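You operate a simulated robot arm through the tools that you are given. There is no shell and no other tool.

Carry out the task below with a simulated robot arm. There is one attempt and no reset: what you move stays moved.

TASK
Wax the orange sample, let it haze, then buff it to a shine.
Fine: wax with the white rag, buff with the blue rag, put both back where they lay, and put the lid back on the wax tin; no specks in the coat. A coat counts when it lies all over at full strength: go over it till it gets no stronger.

It is judged by the outcome, as a careful person would: the job done as asked, and still so three seconds after it is handed in. It fails if anything else is knocked over, pushed out of place, dropped, spilled or broken. A push-on lid holds only when it is set on centred and level and pressed home; a screw cap is set on level and turned clockwise until tight.

THE ROBOT
A 7-joint arm with a two-finger parallel gripper, fixed in place. Base frame: the origin is on the floor under the middle of its stand, x ahead of it, y to its left, z up. Lengths are in m, angles in rad, forces in N, time in s.
It reaches about 1.112 m from its shoulder. Its first joint turns from -2.897 to 2.897 rad. Payload 3.43 kg.
The tool frame sits at the grasp point between the pads (the TCP): z along the fingers, y along the line on which they close. The tips reach 0.034 m beyond it. The gripper opens to 0.128 m. The fingers are 0.024 m wide and 0.012 m thick; the gripper's body (0.048 by 0.13 m) begins 0.096 m behind the TCP.
Orientation is told as [roll, pitch, yaw] about the base's x, y, z axes, in that order, counted from this pose: with the fingers straight down and closing along the base's y, the tool's x points along the base's -x, its y along +y and its z along -z.

THE INTERFACE
- The arm moves only by the tool drive_tool. Its argument "targets" is a list of rows, each a list of 6 numbers: the shift along the tool's x, y, z in m, then the turn, a rotation vector about the tool's x, y, z in rad. In form: [[tx, ty, tz, wx, wy, wz], ...]. A call has 1 to 20 rows; each row is the pose to reach, as a shift and turn from the pose commanded when the call began, along the tool's axes at that moment. "fingers" is the finger opening in m, from 0 to 0.128, set as the call begins (left out, the last holds). A row lasts 0.2 s, in which the tool goes at most 0.05 m and 0.15 rad; a call with a longer step from one row to the next is refused whole, and so is a gripper value outside its range. Where a pose cannot be reached the arm comes as near as it can. A force on the tool above 90 N (or 10 N above the force at the start of the call, whichever is more), or a blocked arm, ends the call early, and 0.2 s more pass. The fingers move at their own pace (about 0.153 m/s each) and stop on an object; they squeeze with about 25 N. The grip force told is the motor's: it shows also when the fingers shut on nothing. Time passes only in rows, and 0.2 s behind the last, so rows that repeat a pose let the fingers close. It gives the time, the measured TCP pose, the force on the tool (base axes), the opening and the grip force at its end, in the units of the frame above (readings bear some noise), with the torque about the TCP (base axes, N m) and any sound that the robot's microphone picked up.
- Cameras (640 x 400 px; columns grow to the right, rows downward): "scene" is fixed at [0.0521, 0.4988, 1.4318]; the picture's right is [-0.44, -0.90, 0.00], its down [-0.43, 0.21, -0.88] and it looks along [0.79, -0.38, -0.48] (base axes); focal length 319 px, centre (320, 200). "wrist" rides on the gripper at [0.076, -0.011, -0.16] in the tool frame; the picture's right is [0.15, 0.99, 0.00], its down [-0.88, 0.13, -0.46] and it looks along [-0.45, 0.07, 0.89] (tool axes); focal length 234 px, centre (320, 200). There is no depth. A picture from a camera that has moved, and an enlarged one, comes with that camera's place and axes in the base frame and with its lens.
- capture(camera): a new picture of that camera. The clock stands still meanwhile.
- close_up(camera, box): a new picture of the part [left, top, right, bottom] of that camera's present view, enlarged. The clock stands still meanwhile.
- close_job(): hands the job in; it is judged then, once.

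Places have to be worked out from the pictures, the camera data and where the tool is seen. Open the gripper and draw the arm clear of the work before you hand the job in, unless the task says otherwise.

The tools are called after "Request:" as name(argument=value, ...) on one line, values as JSON. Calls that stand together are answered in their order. drive_tool: Moves the arm, as the interface text tells. Its arguments: {"type":"object","properties":{"targets":{"type":"array"},"fingers":{"type":"number"}},"required":["targets"]} The other tools are called the same way: capture (camera) takes a picture; close_up (camera, box) takes an enlarged picture of a part of a camera's view; close_job () hands the job in.

At the start:

```text
time_s: 0.0
eef_pos: [0.5173, 0.0792, 1.17]
tool_rot: [0.001, -0.001, 0.0]
wrist_force: [-0.3, -0.3, -0.1]
moment: [-0.01, 0.0, -0.02]
gripper_width: 0.1278
grip_force: 0.1
```

scene: 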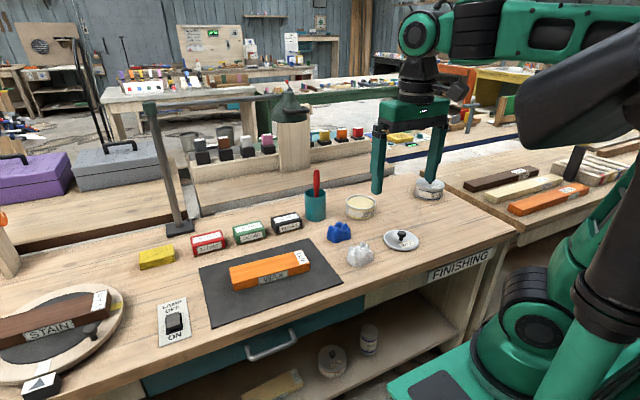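
wrist: 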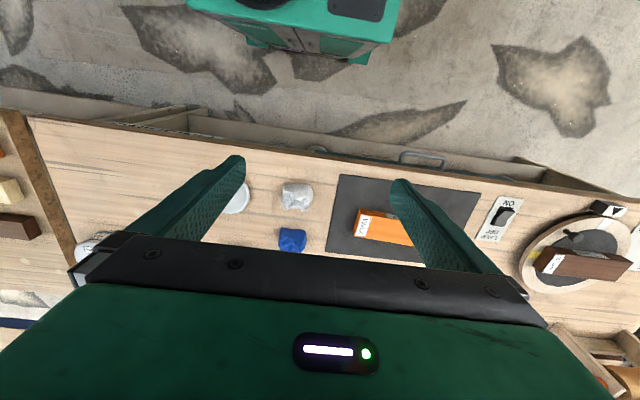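

I start by looking closer at the bench to identify the sample, rags, tin, lid and other items.

Request:
close_up(camera="scene", box=[180, 160, 500, 360])

Request:
close_up(camera="scene", box=[300, 170, 460, 270])

Request:
close_up(camera="scene", box=[130, 200, 350, 340])

Request:
close_up(camera="wrist", box=[220, 150, 540, 300])

```text
2.00 times, centred on (340, 260) of scene
camera zoom: at [0.0521, 0.4988, 1.4318], right [-0.44, -0.9, 0.0], down [-0.43, 0.21, -0.88], along [0.79, -0.38, -0.48], focal length 638 px, centre (280, 80)
```

zoom: 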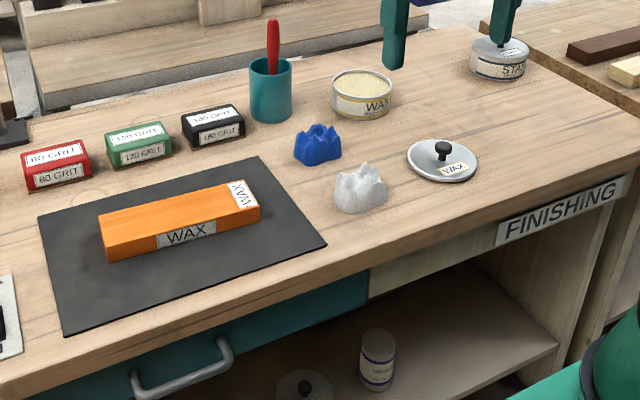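

```text
4.00 times, centred on (380, 220) of scene
camera zoom: at [0.0521, 0.4988, 1.4318], right [-0.44, -0.9, 0.0], down [-0.43, 0.21, -0.88], along [0.79, -0.38, -0.48], focal length 1276 px, centre (80, 120)
```

zoom: 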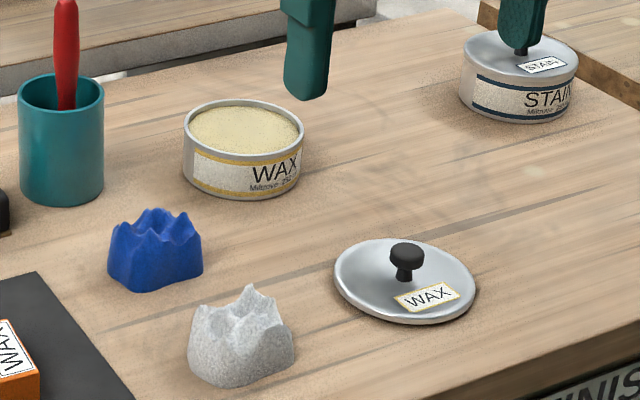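

```text
2.86 times, centred on (240, 270) of scene
camera zoom: at [0.0521, 0.4988, 1.4318], right [-0.44, -0.9, 0.0], down [-0.43, 0.21, -0.88], along [0.79, -0.38, -0.48], focal length 912 px, centre (549, 0)
```

zoom: 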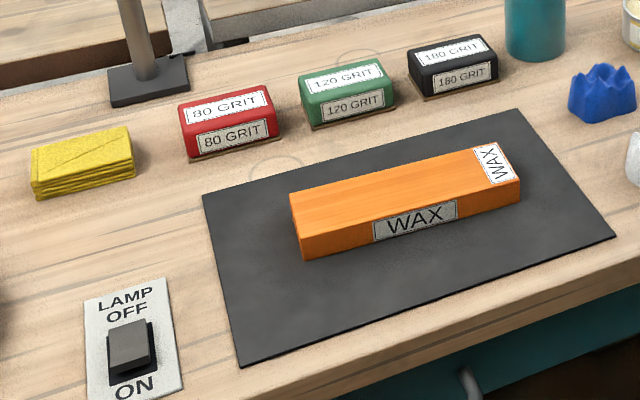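

```text
2.00 times, centred on (380, 225) of wrist
camera zoom: at [0.4398, 0.0692, 1.3317], right [-0.15, 0.99, 0.0], down [0.88, 0.13, 0.46], along [0.45, 0.07, -0.89], focal length 468 px, centre (200, 150)
```

zoom: 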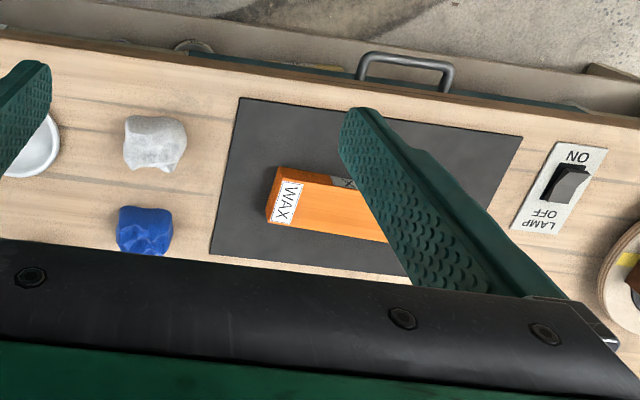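

The orange sample (with WAX labels) lies on the mat at about x 0.71–0.785, y 0.21–0.43, top z≈0.833; bench z≈0.80. I move above it to inspect it with the wrist camera.

Request:
drive_tool(targets=[[-0.03, 0.035, 0.01, 0, 0, 0], [-0.06, 0.07, 0.02, 0, 0, 0], [-0.09, 0.105, 0.03, 0, 0, 0], [-0.12, 0.14, 0.04, 0, 0, 0], [-0.15, 0.175, 0.06, 0, 0, 0], [-0.17, 0.21, 0.08, 0, 0, 0], [-0.17, 0.23, 0.11, 0, 0, 0], [-0.17, 0.23, 0.13, 0, 0, 0]], fingers=0.128)

Request:
capture(camera="wrist")

Request:
capture(camera="scene")

```text
refused: row 5 steps farther than a row can; nothing moved
```

```text
taken
camera wrist: at [0.4398, 0.0692, 1.3317], right [-0.15, 0.99, 0.0], down [0.88, 0.13, 0.46], along [0.45, 0.07, -0.89], focal length 234 px, centre (320, 200)
```

wrist: 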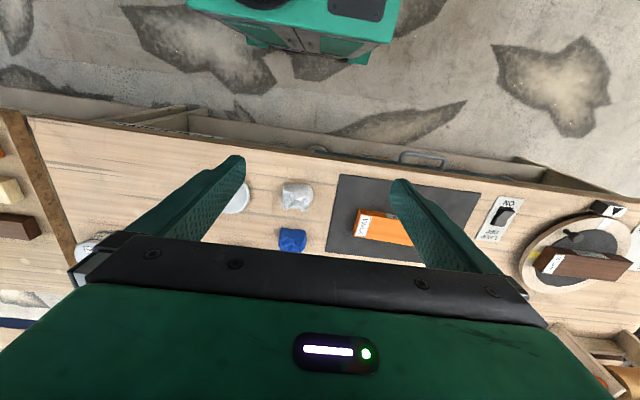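

```text
taken
```

scene: 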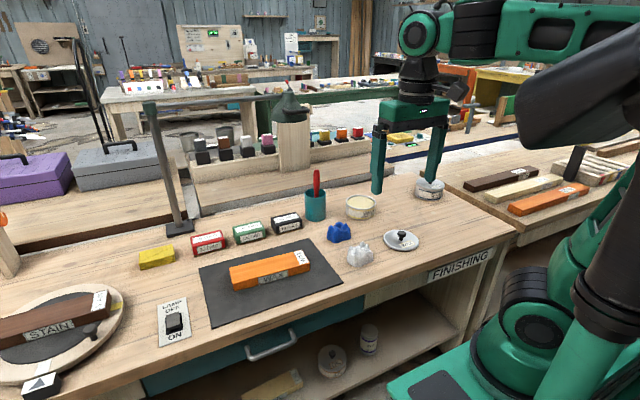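

A step was slightly too long. The same move, with smaller steps.

Request:
drive_tool(targets=[[-0.025, 0.03, 0.01, 0, 0, 0], [-0.05, 0.06, 0.02, 0, 0, 0], [-0.075, 0.09, 0.03, 0, 0, 0], [-0.1, 0.12, 0.04, 0, 0, 0], [-0.125, 0.15, 0.06, 0, 0, 0], [-0.15, 0.18, 0.08, 0, 0, 0], [-0.165, 0.205, 0.1, 0, 0, 0], [-0.17, 0.225, 0.13, 0, 0, 0], [-0.17, 0.225, 0.13, 0, 0, 0]], fingers=0.128)

Request:
capture(camera="wrist")

Request:
capture(camera="scene")

```text
time_s: 2.0
eef_pos: [0.6734, 0.3055, 1.0502]
tool_rot: [0.0, -0.013, -0.002]
wrist_force: [0.4, -0.5, -0.1]
moment: [0.01, -0.04, 0.0]
gripper_width: 0.1279
grip_force: 0.1
```

```text
taken
camera wrist: at [0.5946, 0.2952, 1.2097], right [-0.15, 0.99, 0.0], down [0.88, 0.13, 0.47], along [0.46, 0.07, -0.88], focal length 234 px, centre (320, 200)
```

wrist: 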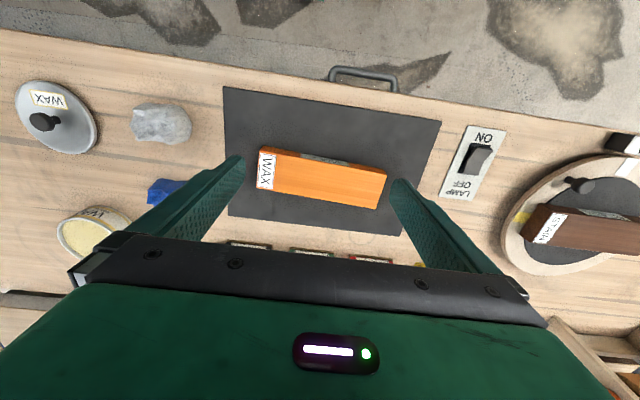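

```text
taken
```

scene: 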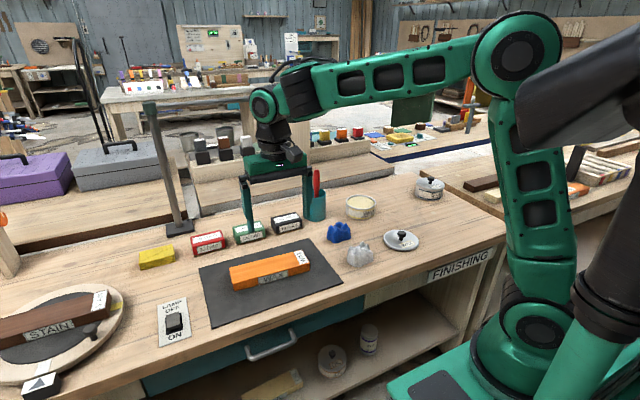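

The arm read 0.673 in x against a commanded 0.687; I hold to see whether it settles, and look closely at the sample surface.

Request:
drive_tool(targets=[[0, 0, 0, 0, 0, 0], [0, 0, 0, 0, 0, 0]])

Request:
close_up(camera="wrist", box=[230, 120, 410, 232])

Request:
close_up(camera="wrist", box=[0, 60, 240, 270])

Request:
close_up(camera="scene", box=[215, 240, 325, 310])

```text
time_s: 2.6
eef_pos: [0.6731, 0.3053, 1.0508]
tool_rot: [0.001, -0.012, 0.0]
wrist_force: [0.5, 0.2, 0.1]
moment: [-0.02, 0.01, 0.01]
gripper_width: 0.1282
grip_force: 0.1
```

```text
3.56 times, centred on (320, 176) of wrist
camera zoom: at [0.5945, 0.295, 1.21], right [-0.15, 0.99, 0.0], down [0.88, 0.13, 0.47], along [0.46, 0.07, -0.88], focal length 833 px, centre (320, 285)
```

zoom: 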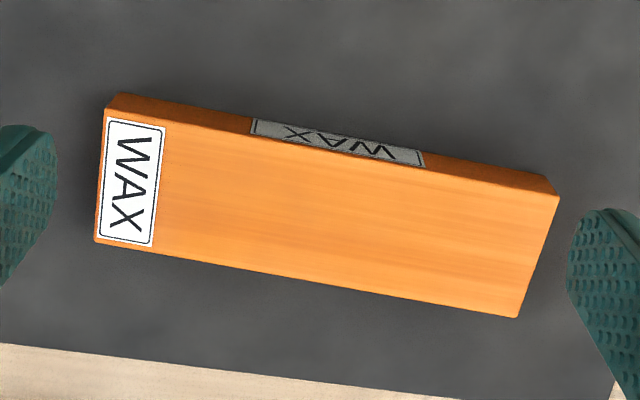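

```text
1.90 times, centred on (120, 165) of wrist
camera zoom: at [0.5945, 0.295, 1.21], right [-0.15, 0.99, 0.0], down [0.88, 0.13, 0.47], along [0.46, 0.07, -0.88], focal length 446 px, centre (701, 267)
```

zoom: 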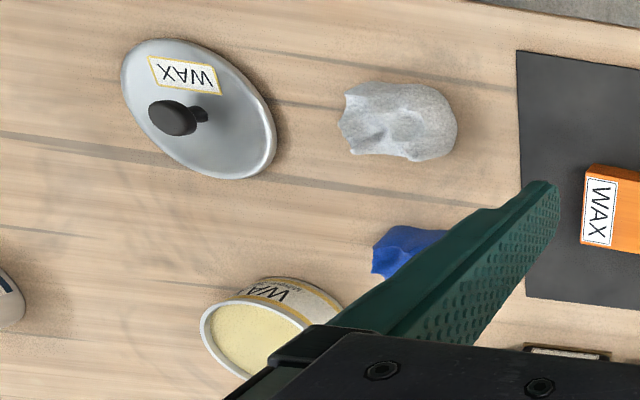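

```text
5.71 times, centred on (270, 275) of scene
camera zoom: at [0.0521, 0.4988, 1.4318], right [-0.44, -0.9, 0.0], down [-0.43, 0.21, -0.88], along [0.79, -0.38, -0.48], focal length 1823 px, centre (606, -229)
```

zoom: 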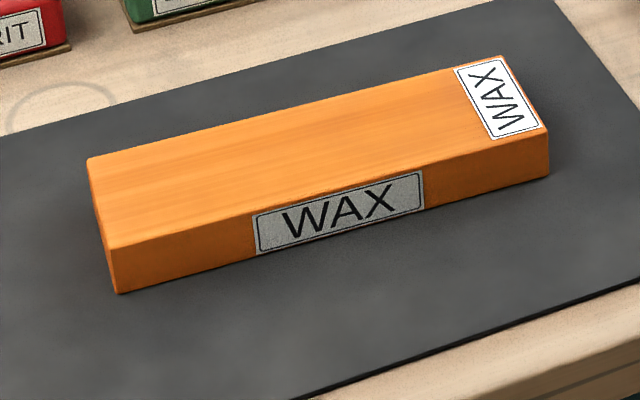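

The sample's top looks clean; it is turned about −0.05 rad in yaw, centre near (0.753, 0.320). Now I go over to the rags for a closer look.

Request:
drive_tool(targets=[[0, -0.045, 0.0, 0, 0, 0], [0, -0.09, 0.0, 0, 0, 0], [0, -0.135, 0.0, 0, 0, 0], [0, -0.18, 0.01, 0, 0, 0], [0, -0.22, 0.03, 0, 0, 0], [0, -0.25, 0.05, 0, 0, 0], [0, -0.25, 0.05, 0, 0, 0], [0, -0.25, 0.05, 0, 0, 0]])

Request:
capture(camera="wrist")

Request:
close_up(camera="wrist", box=[230, 80, 410, 232])

```text
time_s: 4.4
eef_pos: [0.6706, 0.0548, 0.9985]
tool_rot: [-0.001, -0.014, 0.0]
wrist_force: [-0.7, 0.2, -0.6]
moment: [-0.05, 0.02, 0.01]
gripper_width: 0.128
grip_force: 0.0
```

```text
taken
camera wrist: at [0.5931, 0.045, 1.1574], right [-0.15, 0.99, 0.0], down [0.88, 0.13, 0.47], along [0.46, 0.07, -0.88], focal length 234 px, centre (320, 200)
```

wrist: 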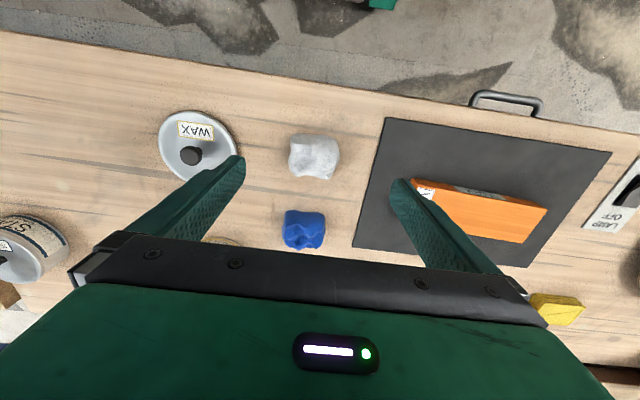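

```text
2.63 times, centred on (320, 156) of wrist
camera zoom: at [0.5931, 0.045, 1.1574], right [-0.15, 0.99, 0.0], down [0.88, 0.13, 0.47], along [0.46, 0.07, -0.88], focal length 616 px, centre (320, 316)
```

zoom: 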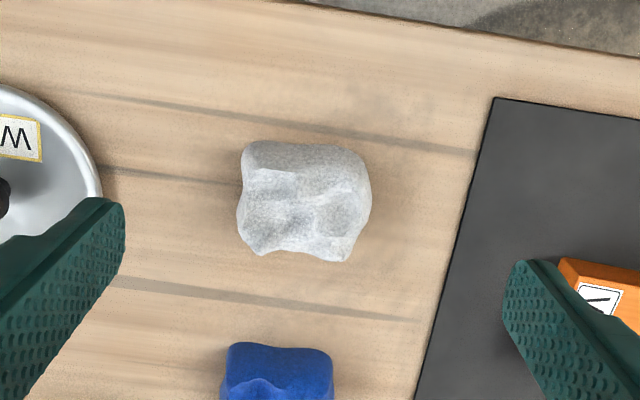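

White rag sits at about (0.70, 0.052), ~0.07 wide. I move over it and part-way down, then check alignment before gripping.

Request:
drive_tool(targets=[[-0.03, -0.003, 0.0, 0, 0, 0], [-0.03, -0.003, 0.04, 0, 0, 0], [-0.03, -0.003, 0.075, 0, 0, 0], [-0.03, -0.003, 0.075, 0, 0, 0]])

Request:
capture(camera="wrist")

Request:
close_up(camera="scene", box=[300, 170, 460, 270])

```text
time_s: 5.4
eef_pos: [0.7044, 0.0509, 0.926]
tool_rot: [0.001, -0.013, 0.001]
wrist_force: [0.9, 0.5, -0.1]
moment: [0.01, -0.01, -0.02]
gripper_width: 0.1281
grip_force: 0.0
```

```text
taken
camera wrist: at [0.6261, 0.0409, 1.0859], right [-0.15, 0.99, 0.0], down [0.88, 0.13, 0.47], along [0.46, 0.07, -0.88], focal length 234 px, centre (320, 200)
```

wrist: 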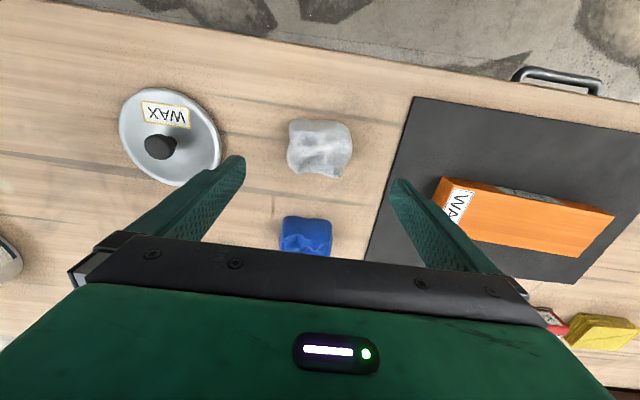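

```text
4.00 times, centred on (380, 220) of scene
camera zoom: at [0.0521, 0.4988, 1.4318], right [-0.44, -0.9, 0.0], down [-0.43, 0.21, -0.88], along [0.79, -0.38, -0.48], focal length 1276 px, centre (80, 120)
```

zoom: 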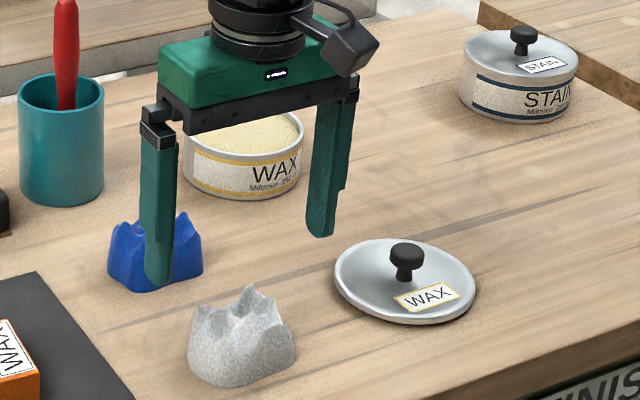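

The rag centre reads about (0.698, 0.053); I nudge, lower to z≈0.850 with fingers still open.

Request:
drive_tool(targets=[[0.006, 0.002, 0.03, 0, 0, 0], [0.006, 0.002, 0.06, 0, 0, 0], [0.006, 0.002, 0.075, 0, 0, 0], [0.006, 0.002, 0.075, 0, 0, 0]])

Request:
capture(camera="wrist")

Request:
close_up(camera="scene", box=[300, 190, 460, 290])

```text
time_s: 6.4
eef_pos: [0.7, 0.0529, 0.8489]
tool_rot: [0.001, -0.014, 0.0]
wrist_force: [0.4, -0.5, 0.5]
moment: [0.0, 0.04, 0.01]
gripper_width: 0.1279
grip_force: 0.1
```

```text
taken
camera wrist: at [0.6218, 0.0428, 1.0092], right [-0.15, 0.99, 0.0], down [0.88, 0.13, 0.47], along [0.46, 0.07, -0.88], focal length 234 px, centre (320, 200)
```

wrist: 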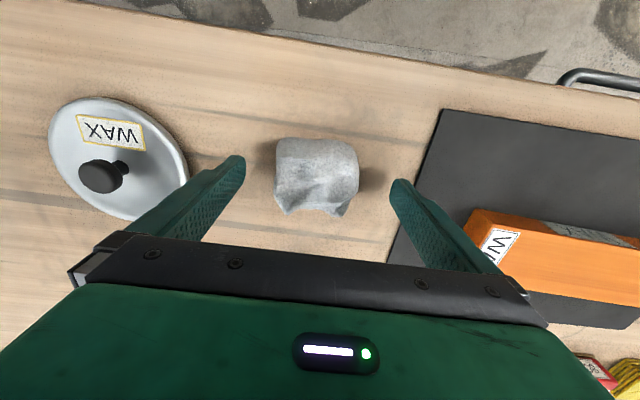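

```text
4.00 times, centred on (380, 240) of scene
camera zoom: at [0.0521, 0.4988, 1.4318], right [-0.44, -0.9, 0.0], down [-0.43, 0.21, -0.88], along [0.79, -0.38, -0.48], focal length 1276 px, centre (80, 40)
```

zoom: 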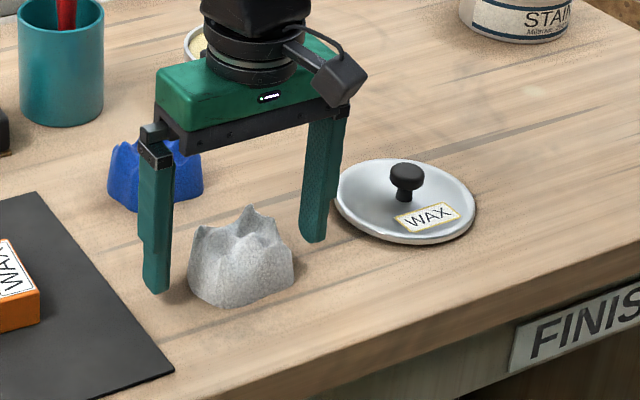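

The fingers straddle the rag with clearance each side. Closing on it.

Request:
drive_tool(targets=[[0, 0, 0, 0, 0, 0], [0, 0, 0, 0, 0, 0], [0, 0, 0, 0, 0, 0]], fingers=0.0)

Request:
capture(camera="wrist")

Request:
close_up(camera="scene", box=[300, 190, 460, 290])

```text
time_s: 7.2
eef_pos: [0.6998, 0.0523, 0.8505]
tool_rot: [0.001, -0.011, 0.0]
wrist_force: [0.3, -0.3, 0.4]
moment: [0.02, -0.02, -0.05]
gripper_width: 0.0713
grip_force: 24.7
```

```text
taken
camera wrist: at [0.6219, 0.0428, 1.0095], right [-0.15, 0.99, 0.0], down [0.88, 0.13, 0.47], along [0.46, 0.07, -0.88], focal length 234 px, centre (320, 200)
```

wrist: 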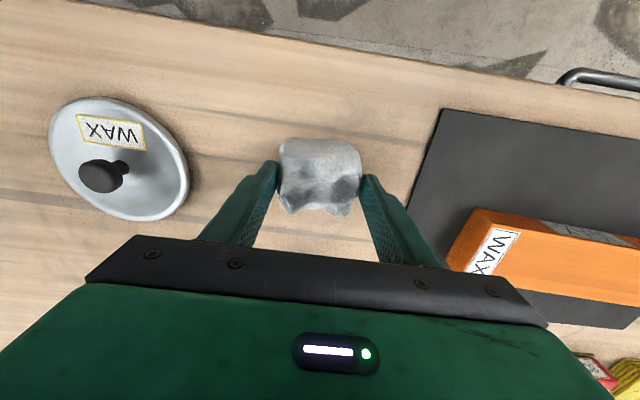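

```text
4.00 times, centred on (380, 240) of scene
camera zoom: at [0.0521, 0.4988, 1.4318], right [-0.44, -0.9, 0.0], down [-0.43, 0.21, -0.88], along [0.79, -0.38, -0.48], focal length 1276 px, centre (80, 40)
```

zoom: 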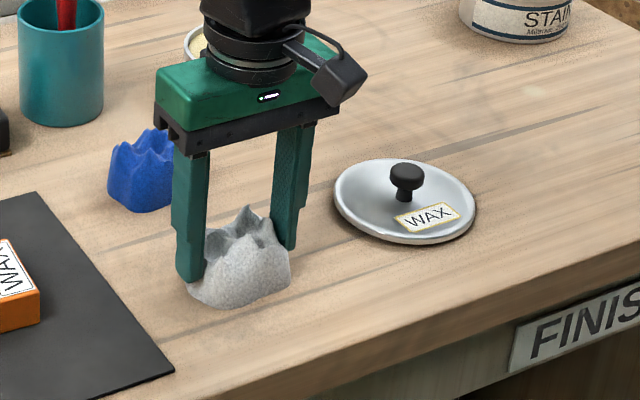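

Rag gripped at 0.071 m opening. I lift it straight up and head toward the wax tin, stopping short to look.

Request:
drive_tool(targets=[[0, 0, -0.02, 0, 0, 0], [0, 0, -0.06, 0, 0, 0], [0, 0, -0.1, 0, 0, 0], [0, 0, -0.13, 0, 0, 0], [-0.03, -0.03, -0.13, 0, 0, 0], [-0.06, -0.06, -0.13, 0, 0, 0], [-0.09, -0.09, -0.13, 0, 0, 0], [-0.12, -0.12, -0.13, 0, 0, 0], [-0.15, -0.147, -0.13, 0, 0, 0], [-0.15, -0.147, -0.13, 0, 0, 0]])

Request:
capture(camera="wrist")

Request:
close_up(camera="scene", box=[300, 150, 460, 250])

```text
time_s: 9.4
eef_pos: [0.8501, -0.0944, 0.9808]
tool_rot: [0.001, -0.011, 0.001]
wrist_force: [0.0, -0.4, 0.3]
moment: [-0.02, -0.01, -0.02]
gripper_width: 0.0712
grip_force: 25.0
```

```text
taken
camera wrist: at [0.7708, -0.1053, 1.1413], right [-0.15, 0.99, 0.0], down [0.88, 0.13, 0.47], along [0.46, 0.07, -0.88], focal length 234 px, centre (320, 200)
```

wrist: 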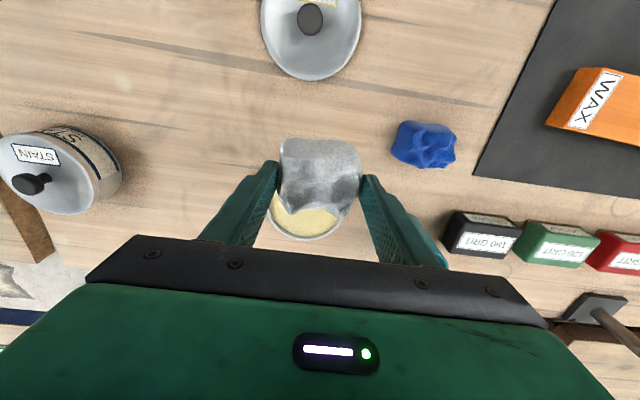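

```text
4.00 times, centred on (380, 200) of scene
camera zoom: at [0.0521, 0.4988, 1.4318], right [-0.44, -0.9, 0.0], down [-0.43, 0.21, -0.88], along [0.79, -0.38, -0.48], focal length 1276 px, centre (80, 200)
```

zoom: 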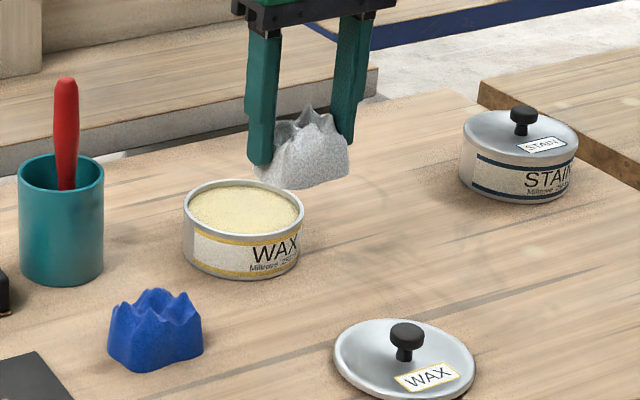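

The rag is held well. I estimate the tin centre at about (0.943, −0.105), rim z≈0.84. I move over it and part-way down, then check.

Request:
drive_tool(targets=[[-0.045, -0.005, 0, 0, 0, 0], [-0.093, -0.01, 0, 0, 0, 0], [-0.093, -0.01, 0.03, 0, 0, 0], [-0.093, -0.01, 0.06, 0, 0, 0], [-0.093, -0.01, 0.06, 0, 0, 0]])

Request:
capture(camera="wrist")

Request:
close_up(camera="scene", box=[300, 150, 460, 250])

```text
time_s: 10.6
eef_pos: [0.9408, -0.1049, 0.9218]
tool_rot: [0.001, -0.013, 0.0]
wrist_force: [-0.6, 0.0, -0.6]
moment: [0.0, 0.0, 0.0]
gripper_width: 0.0711
grip_force: 25.3
```

```text
taken
camera wrist: at [0.863, -0.1144, 1.081], right [-0.15, 0.99, 0.0], down [0.88, 0.13, 0.47], along [0.46, 0.07, -0.88], focal length 234 px, centre (320, 200)
```

wrist: 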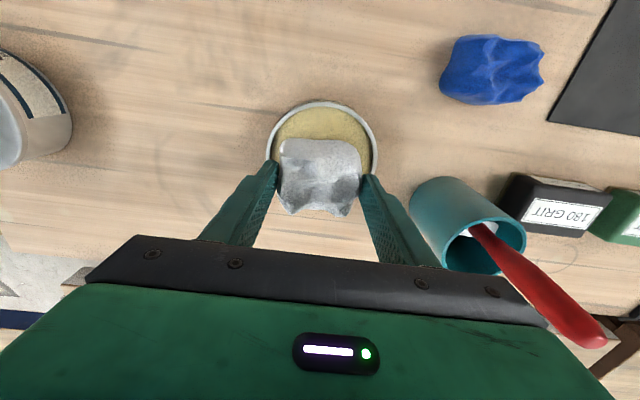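

```text
4.00 times, centred on (380, 200) of scene
camera zoom: at [0.0521, 0.4988, 1.4318], right [-0.44, -0.9, 0.0], down [-0.43, 0.21, -0.88], along [0.79, -0.38, -0.48], focal length 1276 px, centre (80, 200)
```

zoom: 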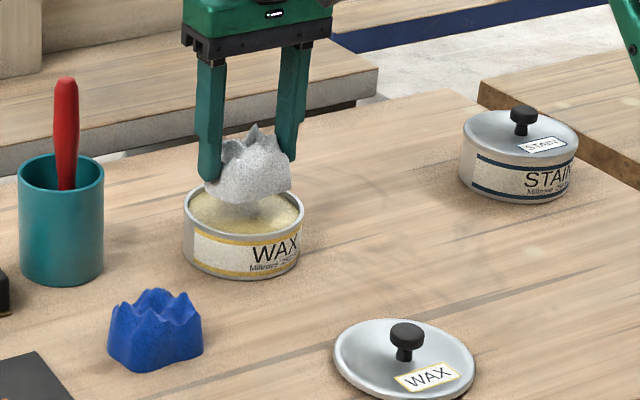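

The tin's centre works out to (0.939, −0.102), nearly under the rag. I lower gently toward the wax surface and read the force.

Request:
drive_tool(targets=[[0.001, 0.003, 0.012, 0, 0, 0], [0.001, 0.003, 0.022, 0, 0, 0], [0.001, 0.003, 0.03, 0, 0, 0], [0.001, 0.003, 0.03, 0, 0, 0]])

Request:
close_up(camera="scene", box=[300, 150, 460, 250])

```text
time_s: 11.6
eef_pos: [0.9422, -0.1009, 0.8944]
tool_rot: [-0.001, -0.015, -0.001]
wrist_force: [-2.0, 1.6, 16.9]
moment: [0.49, 0.1, 0.04]
gripper_width: 0.071
grip_force: 24.8
```

```text
4.00 times, centred on (380, 200) of scene
camera zoom: at [0.0521, 0.4988, 1.4318], right [-0.44, -0.9, 0.0], down [-0.43, 0.21, -0.88], along [0.79, -0.38, -0.48], focal length 1276 px, centre (80, 200)
```

zoom: 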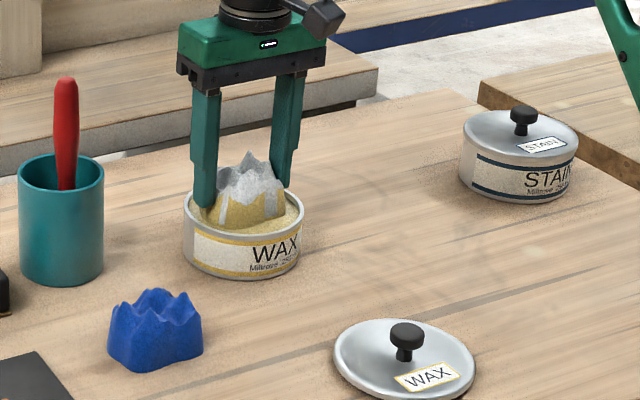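

Contact at ~17 N and the rag has taken on the wax colour. I hold briefly, then lift and inspect.

Request:
drive_tool(targets=[[0, 0, 0, 0, 0, 0], [0, 0, 0, 0, 0, 0], [0, 0, -0.02, 0, 0, 0], [0, 0, -0.05, 0, 0, 0], [0, 0, -0.09, 0, 0, 0], [0, 0, -0.1, 0, 0, 0]])

Request:
capture(camera="wrist")

Request:
close_up(camera="scene", box=[300, 120, 460, 220])

Request:
close_up(camera="scene", box=[330, 150, 410, 200])

```text
time_s: 13.0
eef_pos: [0.9393, -0.1027, 0.9918]
tool_rot: [0.001, -0.014, 0.0]
wrist_force: [0.1, 1.0, 0.0]
moment: [0.0, 0.01, -0.02]
gripper_width: 0.0709
grip_force: 25.1
```

```text
taken
camera wrist: at [0.8618, -0.1123, 1.1521], right [-0.15, 0.99, 0.0], down [0.88, 0.13, 0.47], along [0.46, 0.07, -0.88], focal length 234 px, centre (320, 200)
```

wrist: 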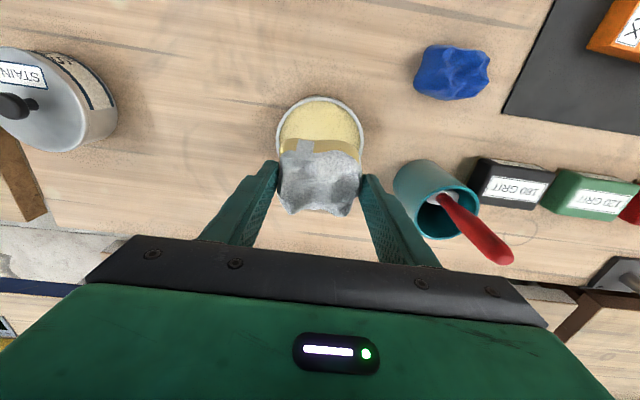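

```text
4.00 times, centred on (380, 170) of scene
camera zoom: at [0.0521, 0.4988, 1.4318], right [-0.44, -0.9, 0.0], down [-0.43, 0.21, -0.88], along [0.79, -0.38, -0.48], focal length 1276 px, centre (80, 320)
```

zoom: 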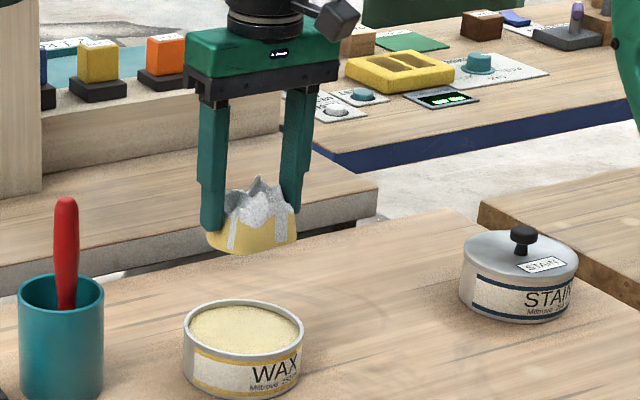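

```text
8.00 times, centred on (370, 175) of scene
camera zoom: at [0.0521, 0.4988, 1.4318], right [-0.44, -0.9, 0.0], down [-0.43, 0.21, -0.88], along [0.79, -0.38, -0.48], focal length 2552 px, centre (-80, 400)
```

zoom: 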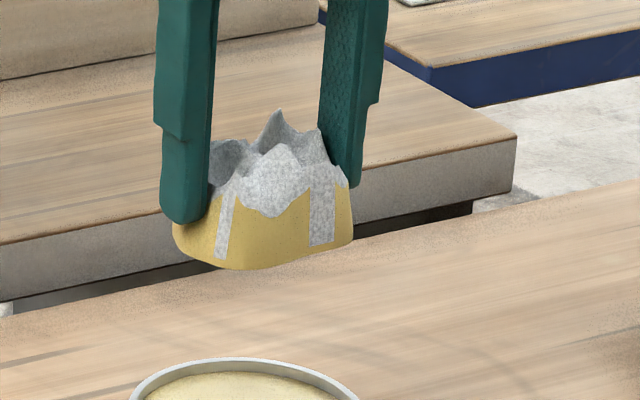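

The rag's underside is evenly coated with wax. I carry it high over to the sample, turning the gripper 0.055 rad to line up with the sample's long axis.

Request:
drive_tool(targets=[[0.045, 0, 0, 0, 0, 0], [0.09, 0, 0, 0, 0, 0], [0.12, 0.035, 0, 0, 0, 0], [0.14, 0.075, 0, 0, 0, 0], [0.16, 0.115, 0, 0, 0, 0], [0.175, 0.155, 0, 0, 0, 0], [0.186, 0.2, 0, 0, 0, 0], [0.186, 0.245, 0, 0, 0, 0], [0.186, 0.29, 0, 0, 0, 0], [0.186, 0.335, 0, 0, 0, 0.02], [0.186, 0.38, 0, 0, 0, 0.04], [0.186, 0.4227, 0, 0, 0, 0.055], [0.186, 0.4227, 0.042, 0, 0, 0.055], [0.186, 0.4227, 0.042, 0, 0, 0.055]])

Request:
capture(camera="wrist")

Request:
close_up(camera="scene", box=[190, 190, 350, 290])

```text
time_s: 16.0
eef_pos: [0.7548, 0.3242, 0.9473]
tool_rot: [-0.001, -0.012, -0.057]
wrist_force: [-0.3, -0.2, -0.3]
moment: [0.01, -0.03, 0.0]
gripper_width: 0.0709
grip_force: 24.9
```

```text
taken
camera wrist: at [0.6747, 0.3177, 1.1063], right [-0.09, 1.0, 0.0], down [0.88, 0.08, 0.47], along [0.46, 0.04, -0.88], focal length 234 px, centre (320, 200)
```

wrist: 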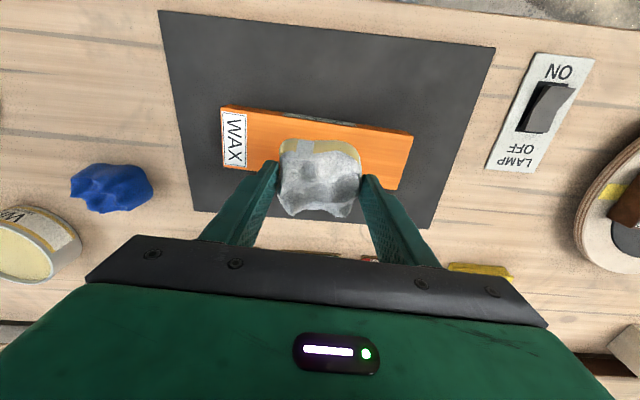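

```text
4.00 times, centred on (270, 240) of scene
camera zoom: at [0.0521, 0.4988, 1.4318], right [-0.44, -0.9, 0.0], down [-0.43, 0.21, -0.88], along [0.79, -0.38, -0.48], focal length 1276 px, centre (520, 40)
```

zoom: 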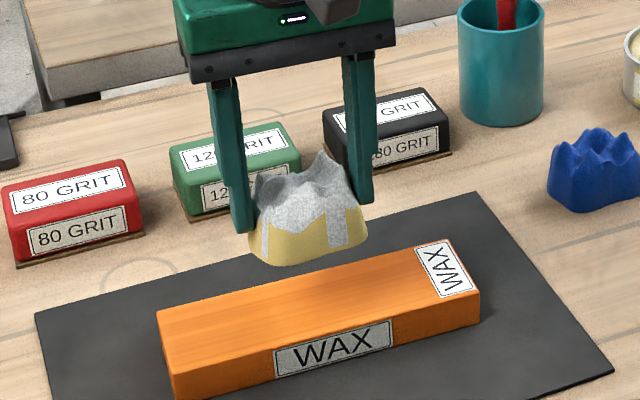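

Getting a sharper look at the sample's outline from here to place the strokes.

Request:
close_up(camera="wrist", box=[205, 90, 425, 228])

```text
2.90 times, centred on (315, 159) of wrist
camera zoom: at [0.6747, 0.3177, 1.1063], right [-0.09, 1.0, 0.0], down [0.88, 0.08, 0.47], along [0.46, 0.04, -0.88], focal length 679 px, centre (334, 319)
```

zoom: 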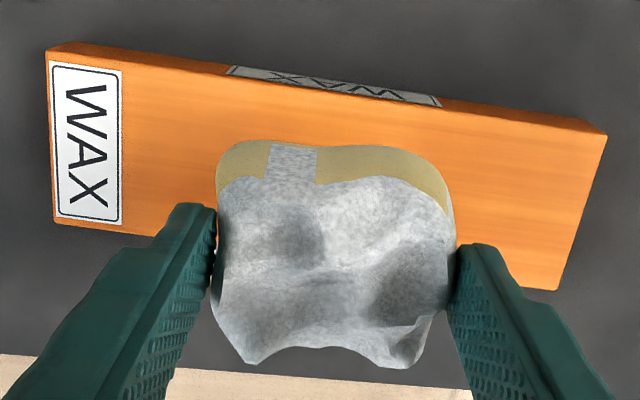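

Sample centre ≈ (0.7544, 0.319), 0.22×0.07, so I'm nearly centred. I lower the rag in small steps onto its top to find contact.

Request:
drive_tool(targets=[[0, -0.005, 0.03, 0, 0, 0], [0, -0.005, 0.05, 0, 0, 0], [0, -0.005, 0.06, 0, 0, 0], [0, -0.005, 0.06, 0, 0, 0]])

```text
time_s: 17.0
eef_pos: [0.7534, 0.3159, 0.8875]
tool_rot: [0.0, -0.013, -0.055]
wrist_force: [-0.2, 0.0, -0.6]
moment: [0.01, -0.03, 0.0]
gripper_width: 0.0709
grip_force: 25.0
```

No contact at z 0.8875. Lowering a few mm more.

Request:
drive_tool(targets=[[0, 0, 0.002, 0, 0, 0], [0, 0, 0.004, 0, 0, 0], [0, 0, 0.004, 0, 0, 0]])

Request:
close_up(camera="scene", box=[190, 210, 350, 310])

```text
time_s: 17.8
eef_pos: [0.7538, 0.3173, 0.8852]
tool_rot: [0.003, -0.011, -0.056]
wrist_force: [-2.1, 0.3, 10.4]
moment: [0.32, 0.17, 0.07]
gripper_width: 0.0707
grip_force: 25.4
```

```text
4.00 times, centred on (270, 260) of scene
camera zoom: at [0.0521, 0.4988, 1.4318], right [-0.44, -0.9, 0.0], down [-0.43, 0.21, -0.88], along [0.79, -0.38, -0.48], focal length 1276 px, centre (520, -40)
```

zoom: 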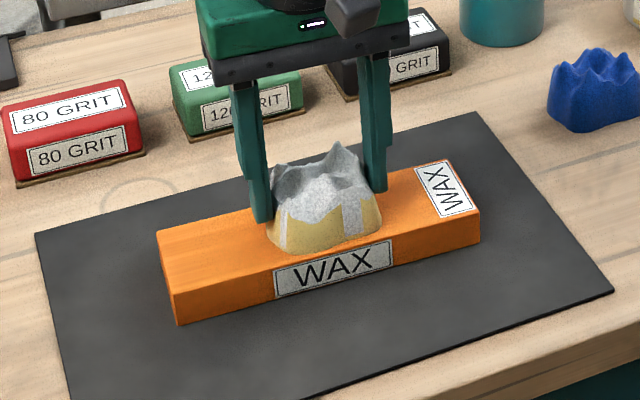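

Contact at ~10 N. First stroke along the centre lane: to the label end, to the other end and back, keeping this pressure.

Request:
drive_tool(targets=[[0, -0.02, 0, 0, 0, 0], [0, -0.04, 0, 0, 0, 0], [0, -0.06, 0, 0, 0, 0], [0, -0.08, 0, 0, 0, 0], [0, -0.093, 0, 0, 0, 0]])

Request:
close_up(camera="scene", box=[190, 210, 350, 310])

```text
time_s: 19.0
eef_pos: [0.7496, 0.2254, 0.8841]
tool_rot: [0.003, -0.015, -0.054]
wrist_force: [1.9, 14.1, 35.4]
moment: [1.28, 0.15, -0.06]
gripper_width: 0.071
grip_force: 25.2
```

```text
4.00 times, centred on (270, 260) of scene
camera zoom: at [0.0521, 0.4988, 1.4318], right [-0.44, -0.9, 0.0], down [-0.43, 0.21, -0.88], along [0.79, -0.38, -0.48], focal length 1276 px, centre (520, -40)
```

zoom: 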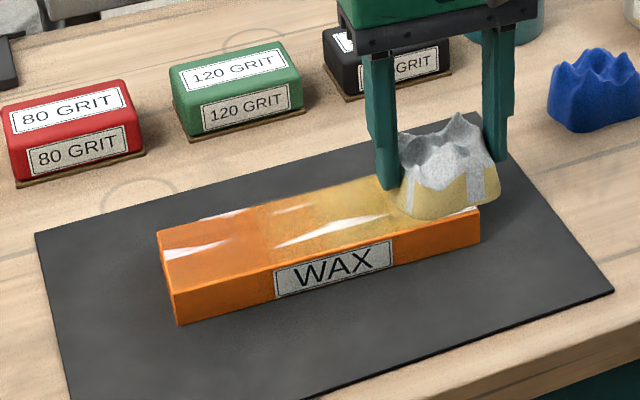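

Wax is going on, but pressure rose to 35 N toward this end; I ease off 3 mm and stroke back toward the middle while watching the force.

Request:
drive_tool(targets=[[0, 0, -0.003, 0, 0, 0], [0, 0.02, -0.003, 0, 0, 0], [0, 0.04, -0.002, 0, 0, 0], [0, 0.06, -0.001, 0, 0, 0], [0, 0.08, 0, 0, 0, 0], [0, 0.1, 0, 0, 0, 0]])

```text
time_s: 20.4
eef_pos: [0.7553, 0.3255, 0.8838]
tool_rot: [0.002, -0.013, -0.056]
wrist_force: [-1.4, -7.1, 20.8]
moment: [-0.17, 0.24, 0.08]
gripper_width: 0.0708
grip_force: 25.1
```

Force now 20.8 N at the middle; I ease off 1.5 mm more and continue to the far (+y) end.

Request:
drive_tool(targets=[[0, 0.02, -0.0015, 0, 0, 0], [0, 0.04, -0.0015, 0, 0, 0], [0, 0.06, -0.0015, 0, 0, 0], [0, 0.075, -0.0015, 0, 0, 0], [0, 0.087, -0.0015, 0, 0, 0]])

Request:
close_up(camera="scene", box=[190, 210, 350, 310])

```text
time_s: 21.6
eef_pos: [0.7605, 0.4127, 0.8839]
tool_rot: [0.002, -0.012, -0.056]
wrist_force: [0.1, -3.0, 8.0]
moment: [-0.04, 0.05, 0.02]
gripper_width: 0.0707
grip_force: 23.9
```

```text
4.00 times, centred on (270, 260) of scene
camera zoom: at [0.0521, 0.4988, 1.4318], right [-0.44, -0.9, 0.0], down [-0.43, 0.21, -0.88], along [0.79, -0.38, -0.48], focal length 1276 px, centre (520, -40)
```

zoom: 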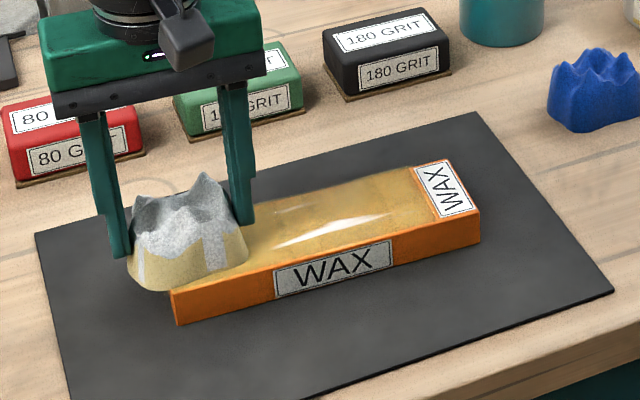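

Most of the face is hazy-coated now and the sample hasn't moved. Next, a lane offset 2 cm to the far side, then one offset to the near side.

Request:
drive_tool(targets=[[-0.02, 0, 0, 0, 0, 0], [-0.02, -0.02, 0, 0, 0, 0], [-0.02, -0.04, 0, 0, 0, 0], [-0.02, -0.06, 0, 0, 0, 0], [-0.02, -0.08, 0, 0, 0, 0], [-0.02, -0.1, -0.0005, 0, 0, 0], [-0.02, -0.12, -0.001, 0, 0, 0], [-0.02, -0.14, -0.0015, 0, 0, 0], [-0.02, -0.16, -0.002, 0, 0, 0], [-0.02, -0.18, -0.002, 0, 0, 0]])

Request:
close_up(camera="scene", box=[190, 210, 350, 310])

```text
time_s: 23.8
eef_pos: [0.7713, 0.2293, 0.8874]
tool_rot: [0.001, -0.011, -0.056]
wrist_force: [1.3, -0.4, -1.3]
moment: [0.0, 0.0, 0.0]
gripper_width: 0.0706
grip_force: 24.6
```

```text
4.00 times, centred on (270, 260) of scene
camera zoom: at [0.0521, 0.4988, 1.4318], right [-0.44, -0.9, 0.0], down [-0.43, 0.21, -0.88], along [0.79, -0.38, -0.48], focal length 1276 px, centre (520, -40)
```

zoom: 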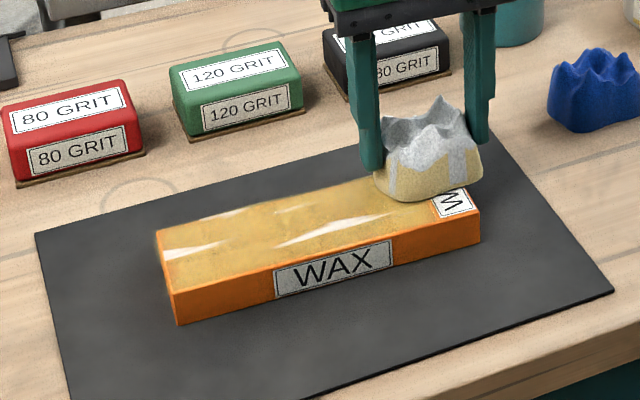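

The contact was lost at this end (z 0.887). I lower 3 mm, cover the end, and shift across to the near lane.

Request:
drive_tool(targets=[[0, 0, 0.003, 0, 0, 0], [0, 0, 0.003, 0, 0, 0]])

```text
time_s: 24.4
eef_pos: [0.7707, 0.2308, 0.8845]
tool_rot: [0.0, -0.012, -0.056]
wrist_force: [-0.1, -2.9, 8.2]
moment: [0.12, 0.07, 0.03]
gripper_width: 0.0707
grip_force: 25.0
```

8 N here. I go back along the far lane to the +y end at this pressure.

Request:
drive_tool(targets=[[0, 0.02, 0, 0, 0, 0], [0, 0.04, 0, 0, 0, 0], [0, 0.06, 0, 0, 0, 0], [0, 0.08, 0, 0, 0, 0], [0, 0.1, 0, 0, 0, 0], [0, 0.12, 0, 0, 0, 0], [0, 0.14, 0, 0, 0, 0], [0, 0.16, 0, 0, 0, 0], [0, 0.18, 0, 0, 0, 0]])

```text
time_s: 26.4
eef_pos: [0.7805, 0.4095, 0.8837]
tool_rot: [0.0, -0.012, -0.057]
wrist_force: [-0.5, -3.5, 9.4]
moment: [-0.1, 0.09, 0.03]
gripper_width: 0.0706
grip_force: 25.1
```

Steady ~9 N. Now across to the near lane and along it to the label end.

Request:
drive_tool(targets=[[0.02, 0, 0, 0, 0, 0], [0.04, 0, 0, 0, 0, 0], [0.04, -0.02, 0, 0, 0, 0], [0.04, -0.04, 0, 0, 0, 0], [0.04, -0.06, 0, 0, 0, 0], [0.04, -0.08, 0, 0, 0, 0], [0.04, -0.1, 0, 0, 0, 0], [0.04, -0.12, 0, 0, 0, 0], [0.04, -0.14, 0, 0, 0, 0], [0.04, -0.16, 0, 0, 0, 0], [0.04, -0.18, 0, 0, 0, 0]])

Request:
close_up(camera="scene", box=[190, 210, 350, 310])

```text
time_s: 28.8
eef_pos: [0.7291, 0.2315, 0.8839]
tool_rot: [0.0, -0.012, -0.055]
wrist_force: [-1.4, 6.8, 18.9]
moment: [0.7, 0.16, -0.04]
gripper_width: 0.0705
grip_force: 25.1
```

```text
4.00 times, centred on (270, 260) of scene
camera zoom: at [0.0521, 0.4988, 1.4318], right [-0.44, -0.9, 0.0], down [-0.43, 0.21, -0.88], along [0.79, -0.38, -0.48], focal length 1276 px, centre (520, -40)
```

zoom: 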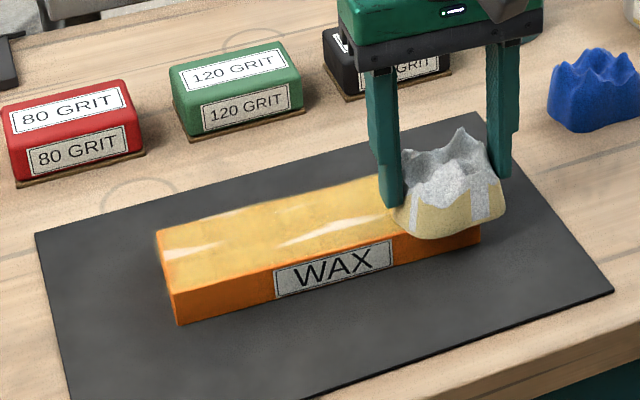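

The coat is growing denser. I continue: back along the near lane, then a centre lane.

Request:
drive_tool(targets=[[0, 0.02, 0, 0, 0, 0], [0, 0.04, 0, 0, 0, 0], [0, 0.06, 0, 0, 0, 0], [0, 0.08, 0, 0, 0, 0], [0, 0.1, 0, 0, 0, 0], [0, 0.12, 0, 0, 0, 0], [0, 0.14, 0, 0, 0, 0], [0, 0.16, 0, 0, 0, 0], [0, 0.18, 0, 0, 0, 0], [-0.02, 0.18, 0, 0, 0, 0], [-0.02, 0.16, 0, 0, 0, 0], [-0.02, 0.14, 0, 0, 0, 0], [-0.02, 0.12, 0, 0, 0, 0], [-0.02, 0.1, 0, 0, 0, 0], [-0.02, 0.08, 0, 0, 0, 0], [-0.02, 0.06, 0, 0, 0, 0], [-0.02, 0.04, 0, 0, 0, 0], [-0.02, 0.02, 0, 0, 0, 0], [-0.02, 0.0, 0, 0, 0, 0]])

Request:
close_up(camera="scene", box=[190, 210, 350, 310])

```text
time_s: 32.8
eef_pos: [0.7512, 0.2329, 0.8856]
tool_rot: [0.0, -0.012, -0.057]
wrist_force: [-0.7, -1.3, -0.3]
moment: [-0.03, 0.0, 0.05]
gripper_width: 0.0707
grip_force: 24.7
```

```text
4.00 times, centred on (270, 260) of scene
camera zoom: at [0.0521, 0.4988, 1.4318], right [-0.44, -0.9, 0.0], down [-0.43, 0.21, -0.88], along [0.79, -0.38, -0.48], focal length 1276 px, centre (520, -40)
```

zoom: 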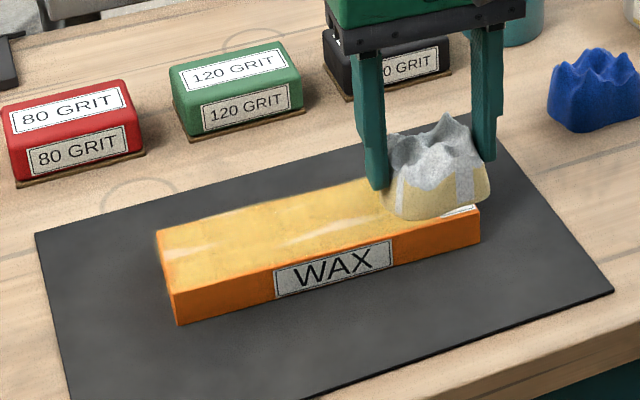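

Contact is feather-light here now. I lift the rag off for a clear look at the coat so far.

Request:
drive_tool(targets=[[0, 0, -0.03, 0, 0, 0], [0, 0, -0.07, 0, 0, 0], [0, -0.02, -0.11, 0, 0, 0], [0, -0.06, -0.13, 0, 0, 0], [0, -0.06, -0.13, 0, 0, 0]])

Request:
close_up(camera="scene", box=[215, 240, 325, 310])

Request:
capture(camera="wrist")

Request:
close_up(camera="scene", box=[270, 170, 350, 220])

```text
time_s: 34.0
eef_pos: [0.7447, 0.1696, 1.0179]
tool_rot: [0.001, -0.012, -0.057]
wrist_force: [0.0, 0.4, -0.9]
moment: [-0.01, -0.03, -0.01]
gripper_width: 0.0706
grip_force: 24.6
```

```text
5.71 times, centred on (270, 275) of scene
camera zoom: at [0.0521, 0.4988, 1.4318], right [-0.44, -0.9, 0.0], down [-0.43, 0.21, -0.88], along [0.79, -0.38, -0.48], focal length 1823 px, centre (606, -229)
```

zoom: 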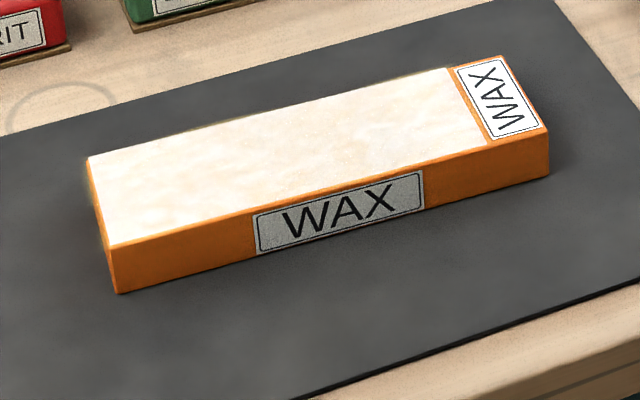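

```text
taken
camera wrist: at [0.6657, 0.1634, 1.1771], right [-0.09, 1.0, 0.0], down [0.88, 0.08, 0.47], along [0.46, 0.04, -0.88], focal length 234 px, centre (320, 200)
```

wrist: 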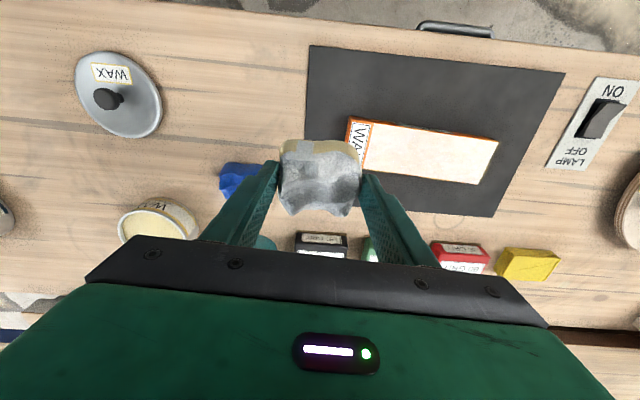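

```text
8.00 times, centred on (310, 195) of scene
camera zoom: at [0.0521, 0.4988, 1.4318], right [-0.44, -0.9, 0.0], down [-0.43, 0.21, -0.88], along [0.79, -0.38, -0.48], focal length 2552 px, centre (400, 240)
```

zoom: 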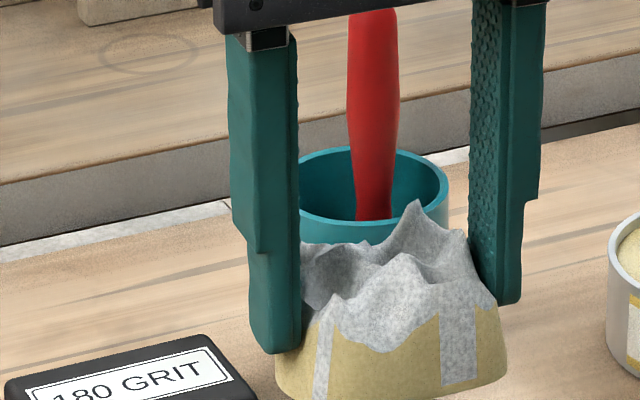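

The coat is already turning white (hazing). I check for thin spots at higher magnification.

Request:
close_up(camera="scene", box=[225, 255, 275, 290])

Request:
close_up(camera="scene", box=[265, 245, 315, 280])

Request:
close_up(camera="wrist", box=[340, 105, 510, 200])

```text
11.43 times, centred on (250, 272) of scene
camera zoom: at [0.0521, 0.4988, 1.4318], right [-0.44, -0.9, 0.0], down [-0.43, 0.21, -0.88], along [0.79, -0.38, -0.48], focal length 3646 px, centre (1120, -629)
```

zoom: 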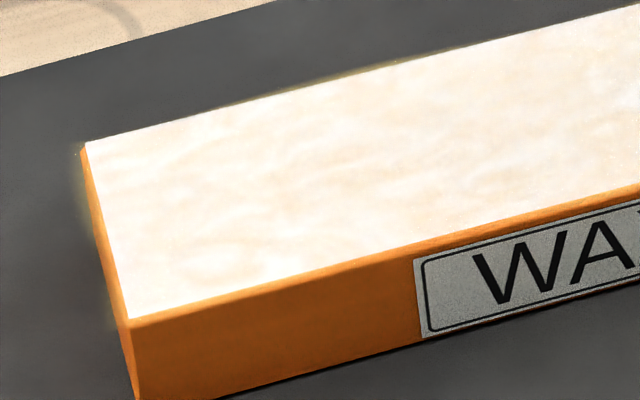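

```text
11.43 times, centred on (290, 262) of scene
camera zoom: at [0.0521, 0.4988, 1.4318], right [-0.44, -0.9, 0.0], down [-0.43, 0.21, -0.88], along [0.79, -0.38, -0.48], focal length 3646 px, centre (663, -514)
```

zoom: 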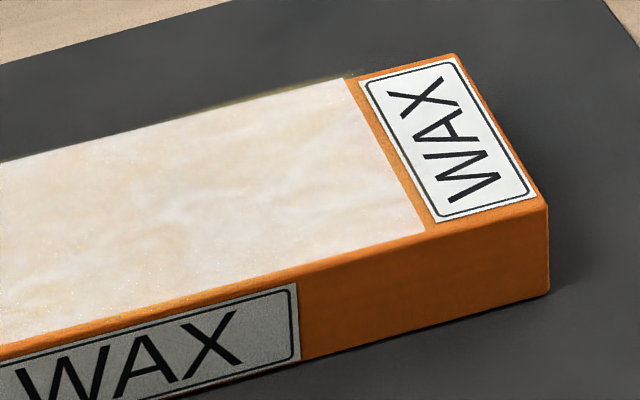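

```text
3.76 times, centred on (425, 152) of wrist
camera zoom: at [0.6657, 0.1634, 1.1771], right [-0.09, 1.0, 0.0], down [0.88, 0.08, 0.47], along [0.46, 0.04, -0.88], focal length 882 px, centre (-75, 379)
```

zoom: 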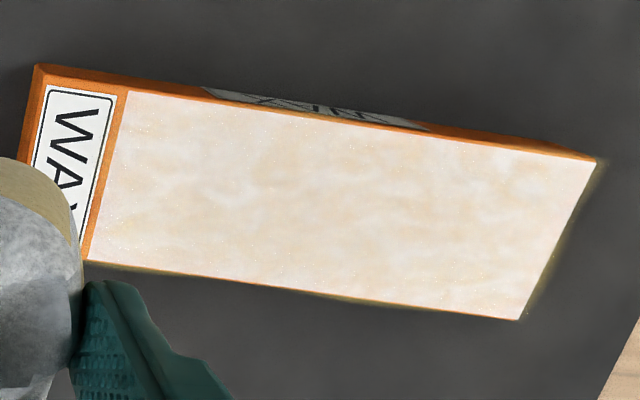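

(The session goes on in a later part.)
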